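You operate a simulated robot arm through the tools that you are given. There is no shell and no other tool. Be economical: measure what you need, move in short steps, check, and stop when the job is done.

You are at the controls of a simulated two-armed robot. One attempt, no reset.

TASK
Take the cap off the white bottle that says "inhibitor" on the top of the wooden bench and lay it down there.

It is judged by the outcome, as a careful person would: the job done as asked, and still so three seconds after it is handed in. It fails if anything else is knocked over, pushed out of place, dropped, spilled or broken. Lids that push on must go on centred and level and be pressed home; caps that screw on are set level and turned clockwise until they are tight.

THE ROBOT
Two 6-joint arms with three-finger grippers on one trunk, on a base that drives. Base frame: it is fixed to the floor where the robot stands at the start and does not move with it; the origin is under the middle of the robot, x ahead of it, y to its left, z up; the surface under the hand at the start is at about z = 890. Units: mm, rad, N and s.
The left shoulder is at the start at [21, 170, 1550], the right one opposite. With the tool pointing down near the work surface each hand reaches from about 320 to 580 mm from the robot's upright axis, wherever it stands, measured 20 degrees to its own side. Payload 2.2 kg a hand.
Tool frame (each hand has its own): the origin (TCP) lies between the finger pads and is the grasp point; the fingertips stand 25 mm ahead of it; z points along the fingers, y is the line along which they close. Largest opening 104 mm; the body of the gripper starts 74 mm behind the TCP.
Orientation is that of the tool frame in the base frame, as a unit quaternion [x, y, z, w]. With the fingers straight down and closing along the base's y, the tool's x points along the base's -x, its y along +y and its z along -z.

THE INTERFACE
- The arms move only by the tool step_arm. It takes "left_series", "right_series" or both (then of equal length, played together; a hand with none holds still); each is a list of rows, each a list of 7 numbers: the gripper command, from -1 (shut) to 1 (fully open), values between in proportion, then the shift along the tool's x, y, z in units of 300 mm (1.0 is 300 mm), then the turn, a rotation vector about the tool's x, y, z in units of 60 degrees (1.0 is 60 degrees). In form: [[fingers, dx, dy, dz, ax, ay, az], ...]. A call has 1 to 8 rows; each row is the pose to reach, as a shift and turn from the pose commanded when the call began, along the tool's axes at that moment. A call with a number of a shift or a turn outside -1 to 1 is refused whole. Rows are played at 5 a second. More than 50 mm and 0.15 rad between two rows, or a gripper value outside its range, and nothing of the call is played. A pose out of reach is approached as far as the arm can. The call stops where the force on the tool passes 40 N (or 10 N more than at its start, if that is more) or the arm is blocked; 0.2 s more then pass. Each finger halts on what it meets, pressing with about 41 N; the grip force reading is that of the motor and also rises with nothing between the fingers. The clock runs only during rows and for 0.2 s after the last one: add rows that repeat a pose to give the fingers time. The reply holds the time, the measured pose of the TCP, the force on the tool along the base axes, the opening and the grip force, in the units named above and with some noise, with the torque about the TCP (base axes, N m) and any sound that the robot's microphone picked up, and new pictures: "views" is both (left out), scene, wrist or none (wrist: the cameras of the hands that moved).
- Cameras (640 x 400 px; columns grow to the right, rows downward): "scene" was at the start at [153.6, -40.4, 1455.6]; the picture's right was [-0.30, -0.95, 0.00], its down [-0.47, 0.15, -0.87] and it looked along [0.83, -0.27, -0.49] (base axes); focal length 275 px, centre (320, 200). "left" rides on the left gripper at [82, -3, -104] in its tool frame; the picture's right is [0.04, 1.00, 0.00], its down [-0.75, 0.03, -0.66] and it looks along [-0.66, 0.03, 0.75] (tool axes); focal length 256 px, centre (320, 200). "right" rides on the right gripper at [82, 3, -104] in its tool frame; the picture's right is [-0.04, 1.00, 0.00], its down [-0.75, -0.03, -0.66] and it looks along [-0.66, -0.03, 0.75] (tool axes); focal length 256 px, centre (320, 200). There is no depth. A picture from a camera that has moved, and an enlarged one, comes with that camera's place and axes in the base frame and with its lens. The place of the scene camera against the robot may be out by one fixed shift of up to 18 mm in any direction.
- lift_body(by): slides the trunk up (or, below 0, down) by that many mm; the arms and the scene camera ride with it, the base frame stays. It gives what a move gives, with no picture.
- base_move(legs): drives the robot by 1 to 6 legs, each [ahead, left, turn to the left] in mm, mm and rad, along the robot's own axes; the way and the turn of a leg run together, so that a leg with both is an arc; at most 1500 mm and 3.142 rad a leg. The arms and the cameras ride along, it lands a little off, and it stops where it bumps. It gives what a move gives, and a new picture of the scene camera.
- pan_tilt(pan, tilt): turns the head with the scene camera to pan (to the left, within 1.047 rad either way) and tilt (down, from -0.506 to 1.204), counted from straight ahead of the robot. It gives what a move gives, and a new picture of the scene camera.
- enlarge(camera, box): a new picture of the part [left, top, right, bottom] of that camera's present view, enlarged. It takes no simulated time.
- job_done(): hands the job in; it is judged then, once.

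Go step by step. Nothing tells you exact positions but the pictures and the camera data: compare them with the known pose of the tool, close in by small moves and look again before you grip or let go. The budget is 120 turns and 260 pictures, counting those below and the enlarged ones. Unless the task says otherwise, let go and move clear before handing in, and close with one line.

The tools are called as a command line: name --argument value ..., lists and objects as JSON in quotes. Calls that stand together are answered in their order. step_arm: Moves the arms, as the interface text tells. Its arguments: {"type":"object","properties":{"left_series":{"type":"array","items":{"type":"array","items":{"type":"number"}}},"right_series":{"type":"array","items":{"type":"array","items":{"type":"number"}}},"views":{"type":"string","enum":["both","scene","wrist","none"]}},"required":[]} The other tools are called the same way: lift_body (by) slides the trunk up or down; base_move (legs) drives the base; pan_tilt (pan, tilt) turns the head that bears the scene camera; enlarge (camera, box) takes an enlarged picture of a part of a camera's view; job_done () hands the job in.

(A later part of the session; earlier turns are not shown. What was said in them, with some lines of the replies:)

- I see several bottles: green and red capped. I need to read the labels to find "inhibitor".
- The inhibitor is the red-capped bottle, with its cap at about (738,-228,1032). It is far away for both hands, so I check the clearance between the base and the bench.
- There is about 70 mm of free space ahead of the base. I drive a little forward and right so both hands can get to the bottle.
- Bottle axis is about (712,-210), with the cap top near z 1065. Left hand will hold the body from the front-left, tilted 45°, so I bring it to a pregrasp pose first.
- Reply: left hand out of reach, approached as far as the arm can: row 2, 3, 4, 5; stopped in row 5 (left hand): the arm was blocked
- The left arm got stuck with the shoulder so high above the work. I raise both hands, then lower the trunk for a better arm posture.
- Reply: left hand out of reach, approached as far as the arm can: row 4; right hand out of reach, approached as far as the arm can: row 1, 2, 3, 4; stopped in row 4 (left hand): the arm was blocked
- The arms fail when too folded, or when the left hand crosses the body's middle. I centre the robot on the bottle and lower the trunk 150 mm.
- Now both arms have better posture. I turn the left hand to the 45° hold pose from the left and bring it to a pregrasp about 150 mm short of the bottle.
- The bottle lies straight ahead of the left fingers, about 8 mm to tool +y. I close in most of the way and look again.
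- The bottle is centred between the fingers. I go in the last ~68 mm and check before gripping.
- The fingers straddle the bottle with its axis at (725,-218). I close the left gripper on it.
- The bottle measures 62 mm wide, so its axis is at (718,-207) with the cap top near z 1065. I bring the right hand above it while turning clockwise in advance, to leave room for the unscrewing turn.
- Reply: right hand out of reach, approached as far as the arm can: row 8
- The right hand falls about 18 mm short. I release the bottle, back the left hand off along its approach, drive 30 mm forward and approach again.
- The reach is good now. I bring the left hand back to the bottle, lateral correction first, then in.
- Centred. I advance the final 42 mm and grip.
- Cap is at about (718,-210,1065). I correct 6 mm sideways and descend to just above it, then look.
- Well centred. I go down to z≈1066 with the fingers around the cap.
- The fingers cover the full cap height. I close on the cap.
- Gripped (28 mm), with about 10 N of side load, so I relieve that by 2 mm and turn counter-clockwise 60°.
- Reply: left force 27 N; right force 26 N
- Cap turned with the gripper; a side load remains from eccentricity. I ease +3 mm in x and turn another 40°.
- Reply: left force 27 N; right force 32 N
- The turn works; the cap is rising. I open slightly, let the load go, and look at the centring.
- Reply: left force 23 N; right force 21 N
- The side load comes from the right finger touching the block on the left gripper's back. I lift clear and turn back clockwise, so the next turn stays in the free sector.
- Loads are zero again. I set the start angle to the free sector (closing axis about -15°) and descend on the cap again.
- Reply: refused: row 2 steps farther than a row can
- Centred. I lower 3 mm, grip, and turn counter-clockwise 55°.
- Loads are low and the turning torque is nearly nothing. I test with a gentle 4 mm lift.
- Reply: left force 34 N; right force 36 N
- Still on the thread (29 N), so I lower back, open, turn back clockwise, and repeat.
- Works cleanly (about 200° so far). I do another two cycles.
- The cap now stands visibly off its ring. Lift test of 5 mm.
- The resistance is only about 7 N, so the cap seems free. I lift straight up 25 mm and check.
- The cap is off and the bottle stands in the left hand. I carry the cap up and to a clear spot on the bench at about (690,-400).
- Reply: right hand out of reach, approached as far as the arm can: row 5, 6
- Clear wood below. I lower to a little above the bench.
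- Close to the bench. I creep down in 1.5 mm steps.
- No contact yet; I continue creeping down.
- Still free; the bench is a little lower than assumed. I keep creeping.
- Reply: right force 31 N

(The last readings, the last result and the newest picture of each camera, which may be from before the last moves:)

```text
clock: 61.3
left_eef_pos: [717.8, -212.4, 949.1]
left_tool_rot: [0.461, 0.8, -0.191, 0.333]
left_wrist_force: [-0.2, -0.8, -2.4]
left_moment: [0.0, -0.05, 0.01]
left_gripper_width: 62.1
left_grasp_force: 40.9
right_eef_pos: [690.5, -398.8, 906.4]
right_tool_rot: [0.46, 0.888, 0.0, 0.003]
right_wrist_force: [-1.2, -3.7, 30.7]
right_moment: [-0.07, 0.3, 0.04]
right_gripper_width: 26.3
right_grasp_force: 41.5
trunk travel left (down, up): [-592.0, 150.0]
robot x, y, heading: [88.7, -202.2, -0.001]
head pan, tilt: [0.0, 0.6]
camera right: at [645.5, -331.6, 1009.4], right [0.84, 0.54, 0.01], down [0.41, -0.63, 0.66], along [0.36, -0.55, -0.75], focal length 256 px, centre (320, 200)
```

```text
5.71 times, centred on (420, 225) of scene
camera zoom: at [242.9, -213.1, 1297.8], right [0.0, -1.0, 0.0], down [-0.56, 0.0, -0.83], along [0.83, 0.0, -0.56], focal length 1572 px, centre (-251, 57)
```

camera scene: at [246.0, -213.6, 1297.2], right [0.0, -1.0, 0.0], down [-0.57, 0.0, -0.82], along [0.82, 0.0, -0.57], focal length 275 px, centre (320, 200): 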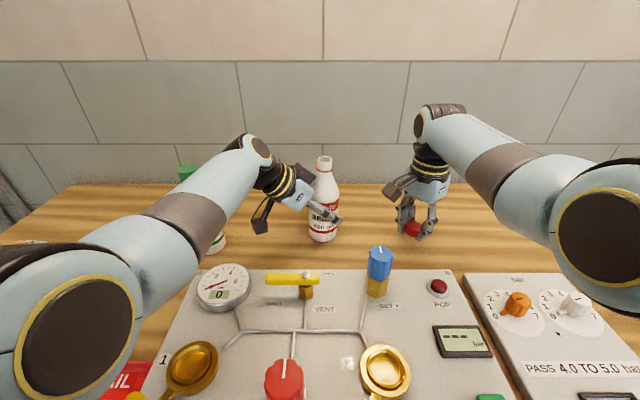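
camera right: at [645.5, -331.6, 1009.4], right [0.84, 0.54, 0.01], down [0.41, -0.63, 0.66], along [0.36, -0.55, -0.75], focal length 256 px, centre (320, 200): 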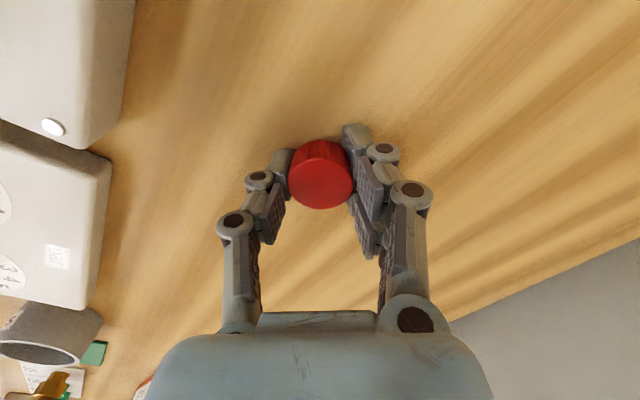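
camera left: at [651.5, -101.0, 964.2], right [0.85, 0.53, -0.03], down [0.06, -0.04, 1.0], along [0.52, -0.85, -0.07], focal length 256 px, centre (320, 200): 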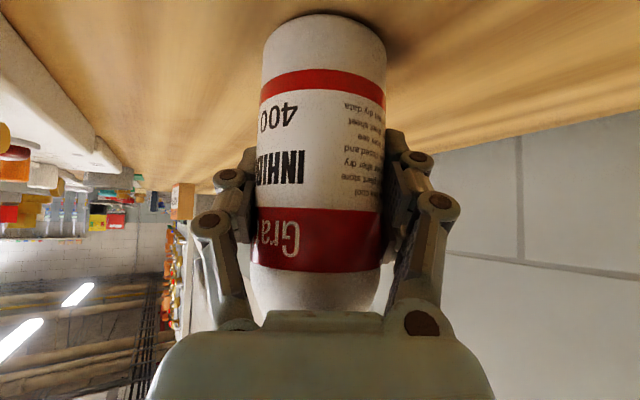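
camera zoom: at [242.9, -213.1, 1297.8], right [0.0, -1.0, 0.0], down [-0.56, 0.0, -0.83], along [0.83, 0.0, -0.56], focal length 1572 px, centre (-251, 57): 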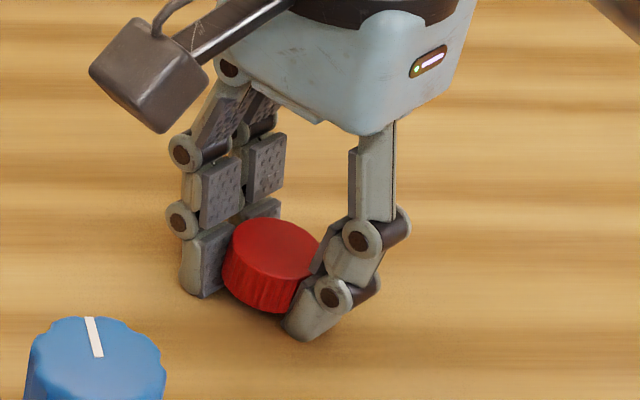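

Contact with the bench. I relieve 4 mm, open gently, and rise clear.

step_arm --right_series '[[-0.9, 0, 0, -0.006, 0, 0, 0], [-0.9, 0, 0, -0.013, 0, 0, 0], [-0.45, 0, 0, -0.013, 0, 0, 0], [-0.35, 0, 0, -0.013, 0, 0, 0], [-0.2, 0, 0, -0.013, 0, 0, 0], [0.0, 0, 0, -0.013, 0, 0, 0], [0.2, 0, 0, -0.013, 0, 0, 0]]' --views "wrist"

step_arm --right_series '[[0.2, 0, 0, -0.05, 0, 0, 0], [0.2, 0, 0, -0.15, 0, 0, 0], [0.2, 0, 0, -0.28, 0, 0, 0], [0.2, 0, 0, -0.42, 0, 0, 0]]'

```text
clock: 62.9
left_eef_pos: [719.3, -210.4, 948.3]
left_tool_rot: [0.462, 0.8, -0.192, 0.331]
left_wrist_force: [0.5, -0.6, -4.0]
left_moment: [-0.02, 0.03, 0.0]
left_gripper_width: 62.5
left_grasp_force: 40.9
right_eef_pos: [689.0, -397.2, 904.8]
right_tool_rot: [0.46, 0.888, 0.0, -0.002]
right_wrist_force: [-1.0, 0.8, 1.7]
right_moment: [0.06, -0.03, 0.07]
right_gripper_width: 62.3
right_grasp_force: 0.0
trunk travel left (down, up): [-592.0, 150.0]
robot x, y, heading: [94.3, -204.4, -0.002]
head pan, tilt: [0.0, 0.6]
camera right: at [645.7, -330.5, 1008.8], right [0.84, 0.55, 0.0], down [0.41, -0.63, 0.66], along [0.36, -0.55, -0.76], focal length 256 px, centre (320, 200)
```

right: 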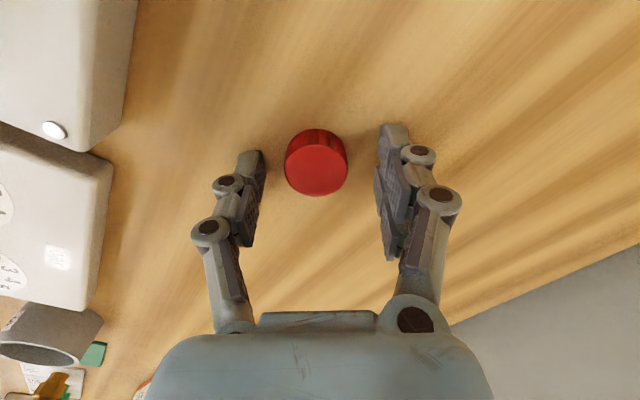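

```text
clock: 63.9
left_eef_pos: [720.0, -212.5, 947.4]
left_tool_rot: [0.461, 0.801, -0.19, 0.331]
left_wrist_force: [-0.4, -0.8, -2.7]
left_moment: [0.02, -0.01, 0.01]
left_gripper_width: 62.5
left_grasp_force: 41.2
right_eef_pos: [689.9, -400.3, 1032.1]
right_tool_rot: [0.46, 0.888, 0.0, 0.0]
right_wrist_force: [0.2, -0.9, 0.4]
right_moment: [0.01, 0.0, -0.02]
right_gripper_width: 62.3
right_grasp_force: 0.1
trunk travel left (down, up): [-592.0, 150.0]
robot x, y, heading: [91.5, -199.7, -0.004]
head pan, tilt: [0.0, 0.6]
camera scene: at [245.6, -213.4, 1297.2], right [0.0, -1.0, 0.0], down [-0.57, 0.0, -0.82], along [0.82, 0.0, -0.57], focal length 275 px, centre (320, 200)
camera right: at [645.6, -332.3, 1135.6], right [0.84, 0.55, 0.0], down [0.41, -0.63, 0.66], along [0.36, -0.55, -0.75], focal length 256 px, centre (320, 200)
```

scene: 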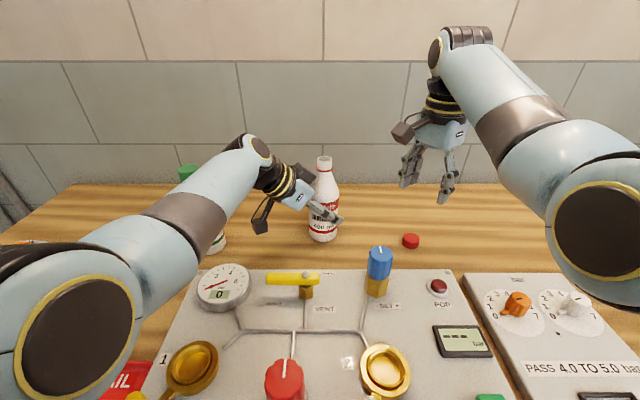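
right: 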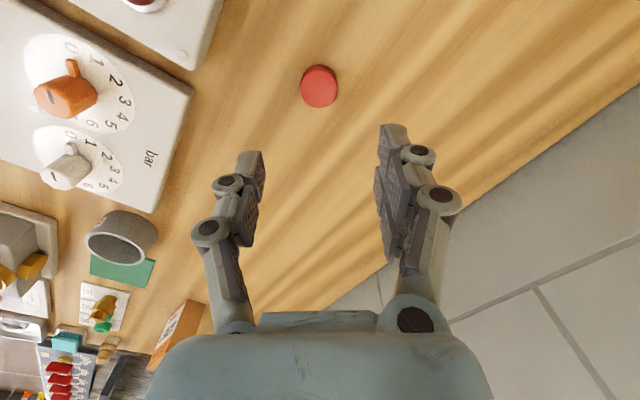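

The cap lies flat on the bench. The left hand carries ~3 N, so the bottle may hang slightly clear; I lower it 1.5 mm and read the force.

step_arm --left_series '[[-0.5, 0.0012, 0, 0.0012, 0, 0, 0], [-0.5, 0.0024, 0, 0.0024, 0, 0, 0], [-0.5, 0.0036, 0, 0.0036, 0, 0, 0], [-0.5, 0.0036, 0, 0.0036, 0, 0, 0]]' --views "none"

enlarge --camera "left" --box '[230, 0, 430, 125]'

```text
clock: 64.9
left_eef_pos: [719.7, -213.1, 945.4]
left_tool_rot: [0.461, 0.801, -0.191, 0.332]
left_wrist_force: [-0.4, -0.3, -1.9]
left_moment: [-0.06, 0.0, -0.01]
left_gripper_width: 63.1
left_grasp_force: 41.0
right_eef_pos: [690.3, -399.7, 1032.6]
right_tool_rot: [0.46, 0.888, -0.001, 0.0]
right_wrist_force: [0.2, 0.3, -0.7]
right_moment: [-0.01, -0.01, -0.03]
right_gripper_width: 62.3
right_grasp_force: 0.1
trunk travel left (down, up): [-592.0, 150.0]
robot x, y, heading: [89.2, -205.3, 0.001]
head pan, tilt: [0.0, 0.6]
```

```text
3.20 times, centred on (330, 62) of left
camera zoom: at [651.8, -101.2, 962.2], right [0.85, 0.53, -0.03], down [0.06, -0.04, 1.0], along [0.52, -0.85, -0.07], focal length 819 px, centre (288, 640)
```

zoom: 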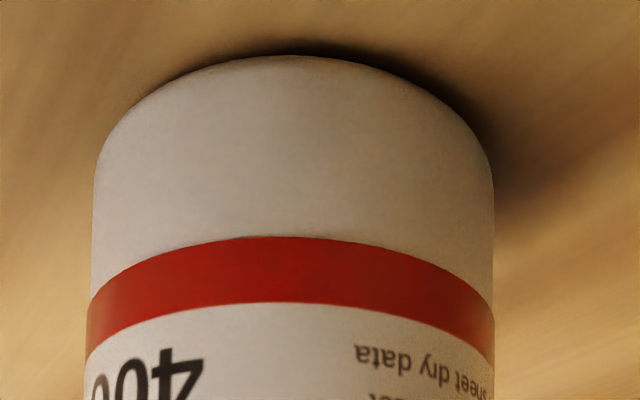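

step_arm --left_series '[[-0.5, 0.0012, 0, 0.0012, 0, 0, 0], [-0.5, 0.0024, 0, 0.0024, 0, 0, 0], [-0.5, 0.0024, 0, 0.0024, 0, 0, 0]]' --views "none"

```text
clock: 65.7
left_eef_pos: [720.4, -211.9, 945.5]
left_tool_rot: [0.461, 0.801, -0.191, 0.332]
left_wrist_force: [-0.1, -1.6, 5.1]
left_moment: [-0.21, -0.01, -0.07]
left_gripper_width: 62.8
left_grasp_force: 40.8
right_eef_pos: [689.2, -399.9, 1030.5]
right_tool_rot: [0.46, 0.888, 0.0, 0.0]
right_wrist_force: [-0.2, 0.6, -0.3]
right_moment: [0.0, 0.0, 0.02]
right_gripper_width: 62.6
right_grasp_force: 0.0
trunk travel left (down, up): [-592.0, 150.0]
robot x, y, heading: [90.7, -199.1, -0.002]
head pan, tilt: [0.0, 0.6]
```

The bottle now rests on the bench. I open the left fingers gently and back off along the approach.

step_arm --left_series '[[0.15, 0, 0, 0, 0, 0, 0], [0.22, 0, 0, 0, 0, 0, 0], [0.3, 0, 0, 0, 0, 0, 0], [0.45, 0, 0, 0, 0, 0, 0], [0.7, 0, 0, 0, 0, 0, 0], [1, 0, 0, 0, 0, 0, 0], [1, 0, 0, 0, 0, 0, 0]]'

```text
clock: 67.3
left_eef_pos: [720.9, -212.4, 944.9]
left_tool_rot: [0.461, 0.801, -0.191, 0.331]
left_wrist_force: [-0.8, 0.4, 0.9]
left_moment: [-0.02, -0.01, 0.0]
left_gripper_width: 104.1
left_grasp_force: 0.1
right_eef_pos: [690.9, -399.9, 1032.2]
right_tool_rot: [0.459, 0.888, 0.0, 0.0]
right_wrist_force: [-0.6, -1.0, -0.4]
right_moment: [0.04, 0.0, 0.01]
right_gripper_width: 62.3
right_grasp_force: 0.1
trunk travel left (down, up): [-592.0, 150.0]
robot x, y, heading: [90.5, -202.3, 0.001]
head pan, tilt: [0.0, 0.6]
camera scene: at [245.5, -213.5, 1297.2], right [0.0, -1.0, 0.0], down [-0.57, 0.0, -0.82], along [0.82, 0.0, -0.57], focal length 275 px, centre (320, 200)
camera left: at [652.0, -101.1, 961.0], right [0.85, 0.53, -0.03], down [0.06, -0.04, 1.0], along [0.52, -0.85, -0.07], focal length 256 px, centre (320, 200)
```

scene: 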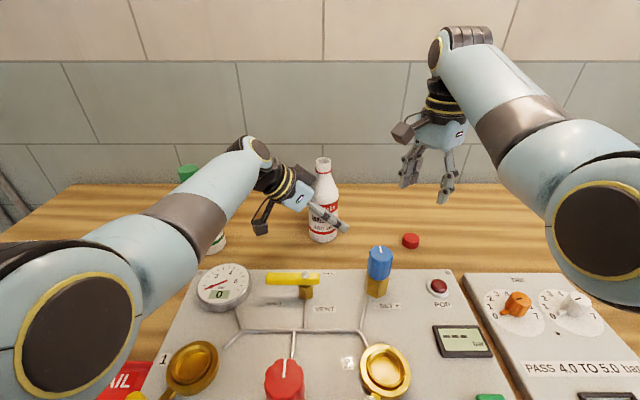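
left: 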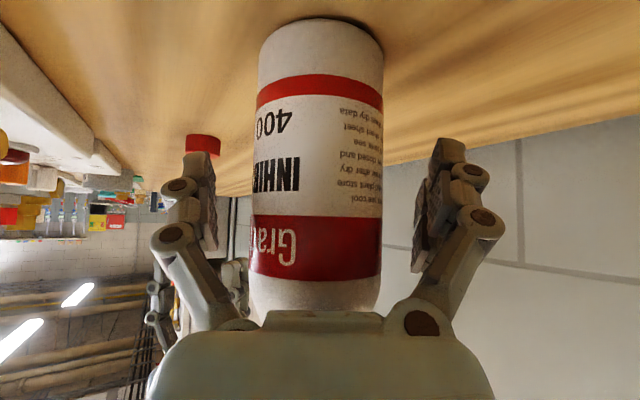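

The bottle stands upright on its own. I withdraw the left hand 120 mm and check everything.

step_arm --left_series '[[1, 0, 0, -0.07, 0, 0, 0], [1, 0, 0, -0.15, 0, 0, 0], [1, 0, 0, -0.25, 0, 0, 0], [1, 0, 0, -0.35, 0, 0, 0], [1, 0, 0, -0.42, 0, 0, 0]]'

pan_tilt --pan 0.2 --tilt 0.75

```text
clock: 68.5
left_eef_pos: [674.8, -136.5, 1035.5]
left_tool_rot: [0.461, 0.801, -0.191, 0.332]
left_wrist_force: [0.0, 1.3, -0.6]
left_moment: [-0.02, -0.01, 0.03]
left_gripper_width: 104.0
left_grasp_force: 0.0
right_eef_pos: [689.4, -400.1, 1032.0]
right_tool_rot: [0.459, 0.888, 0.001, 0.0]
right_wrist_force: [-1.0, 0.6, -0.1]
right_moment: [-0.01, -0.02, -0.01]
right_gripper_width: 62.2
right_grasp_force: 0.1
trunk travel left (down, up): [-592.0, 150.0]
robot x, y, heading: [89.9, -201.3, -0.001]
head pan, tilt: [0.0, 0.6]
camera scene: at [245.3, -213.2, 1297.3], right [0.0, -1.0, 0.0], down [-0.57, 0.0, -0.82], along [0.82, 0.0, -0.57], focal length 275 px, centre (320, 200)
camera left: at [606.9, -24.3, 1050.5], right [0.85, 0.52, -0.03], down [0.06, -0.04, 1.0], along [0.52, -0.85, -0.07], focal length 256 px, centre (320, 200)
```

scene: 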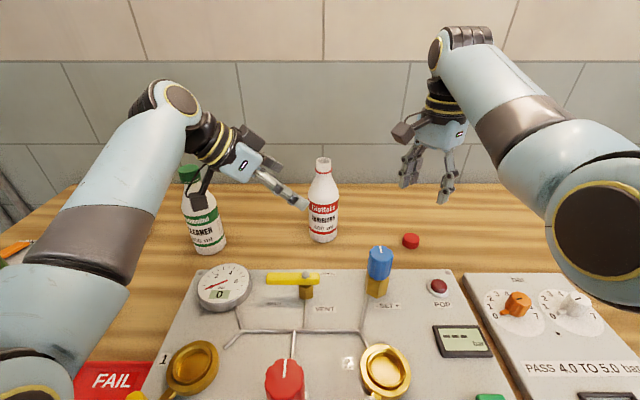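
left: 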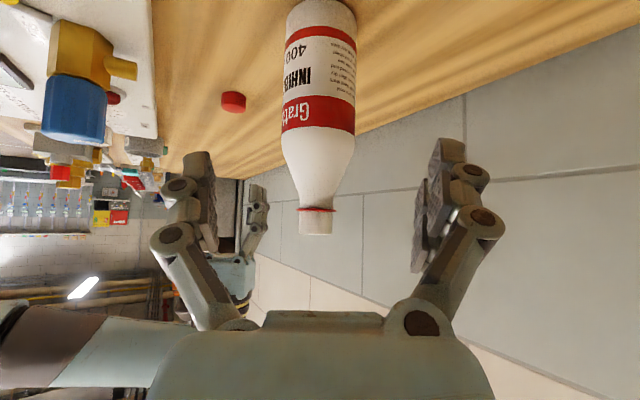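

```text
clock: 69.2
left_eef_pos: [675.7, -135.1, 1034.4]
left_tool_rot: [0.461, 0.8, -0.191, 0.332]
left_wrist_force: [-0.5, 0.5, -1.0]
left_moment: [-0.02, -0.01, 0.0]
left_gripper_width: 104.0
left_grasp_force: 0.0
right_eef_pos: [690.1, -400.2, 1032.1]
right_tool_rot: [0.46, 0.888, 0.0, 0.0]
right_wrist_force: [0.2, 0.9, -0.2]
right_moment: [-0.01, 0.0, 0.01]
right_gripper_width: 62.7
right_grasp_force: 0.1
trunk travel left (down, up): [-592.0, 150.0]
robot x, y, heading: [92.8, -202.3, 0.001]
head pan, tilt: [0.201, 0.75]
camera scene: at [238.4, -197.0, 1284.4], right [0.2, -0.98, 0.0], down [-0.67, -0.13, -0.73], along [0.72, 0.14, -0.68], focal length 275 px, centre (320, 200)
```

scene: 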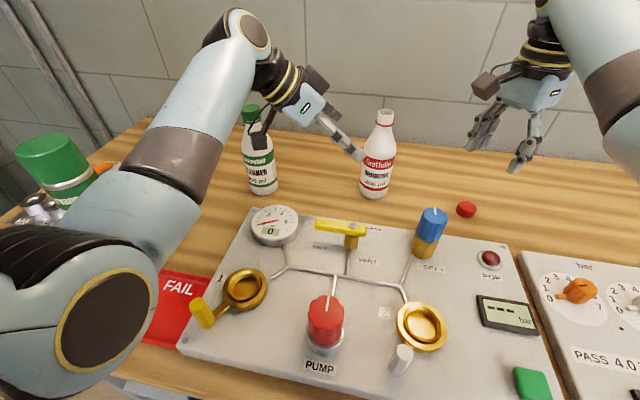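

The open bottle stands upright, the cap lies flat on the bench, nothing else has moved, and both hands are clear and empty, so I hand the job in.

job_done

```text
The job is handed in.
```

I unscrewed the cap from the "inhibitor" bottle and laid it flat on the bench to the right of the bottle, which is still standing upright where it was.
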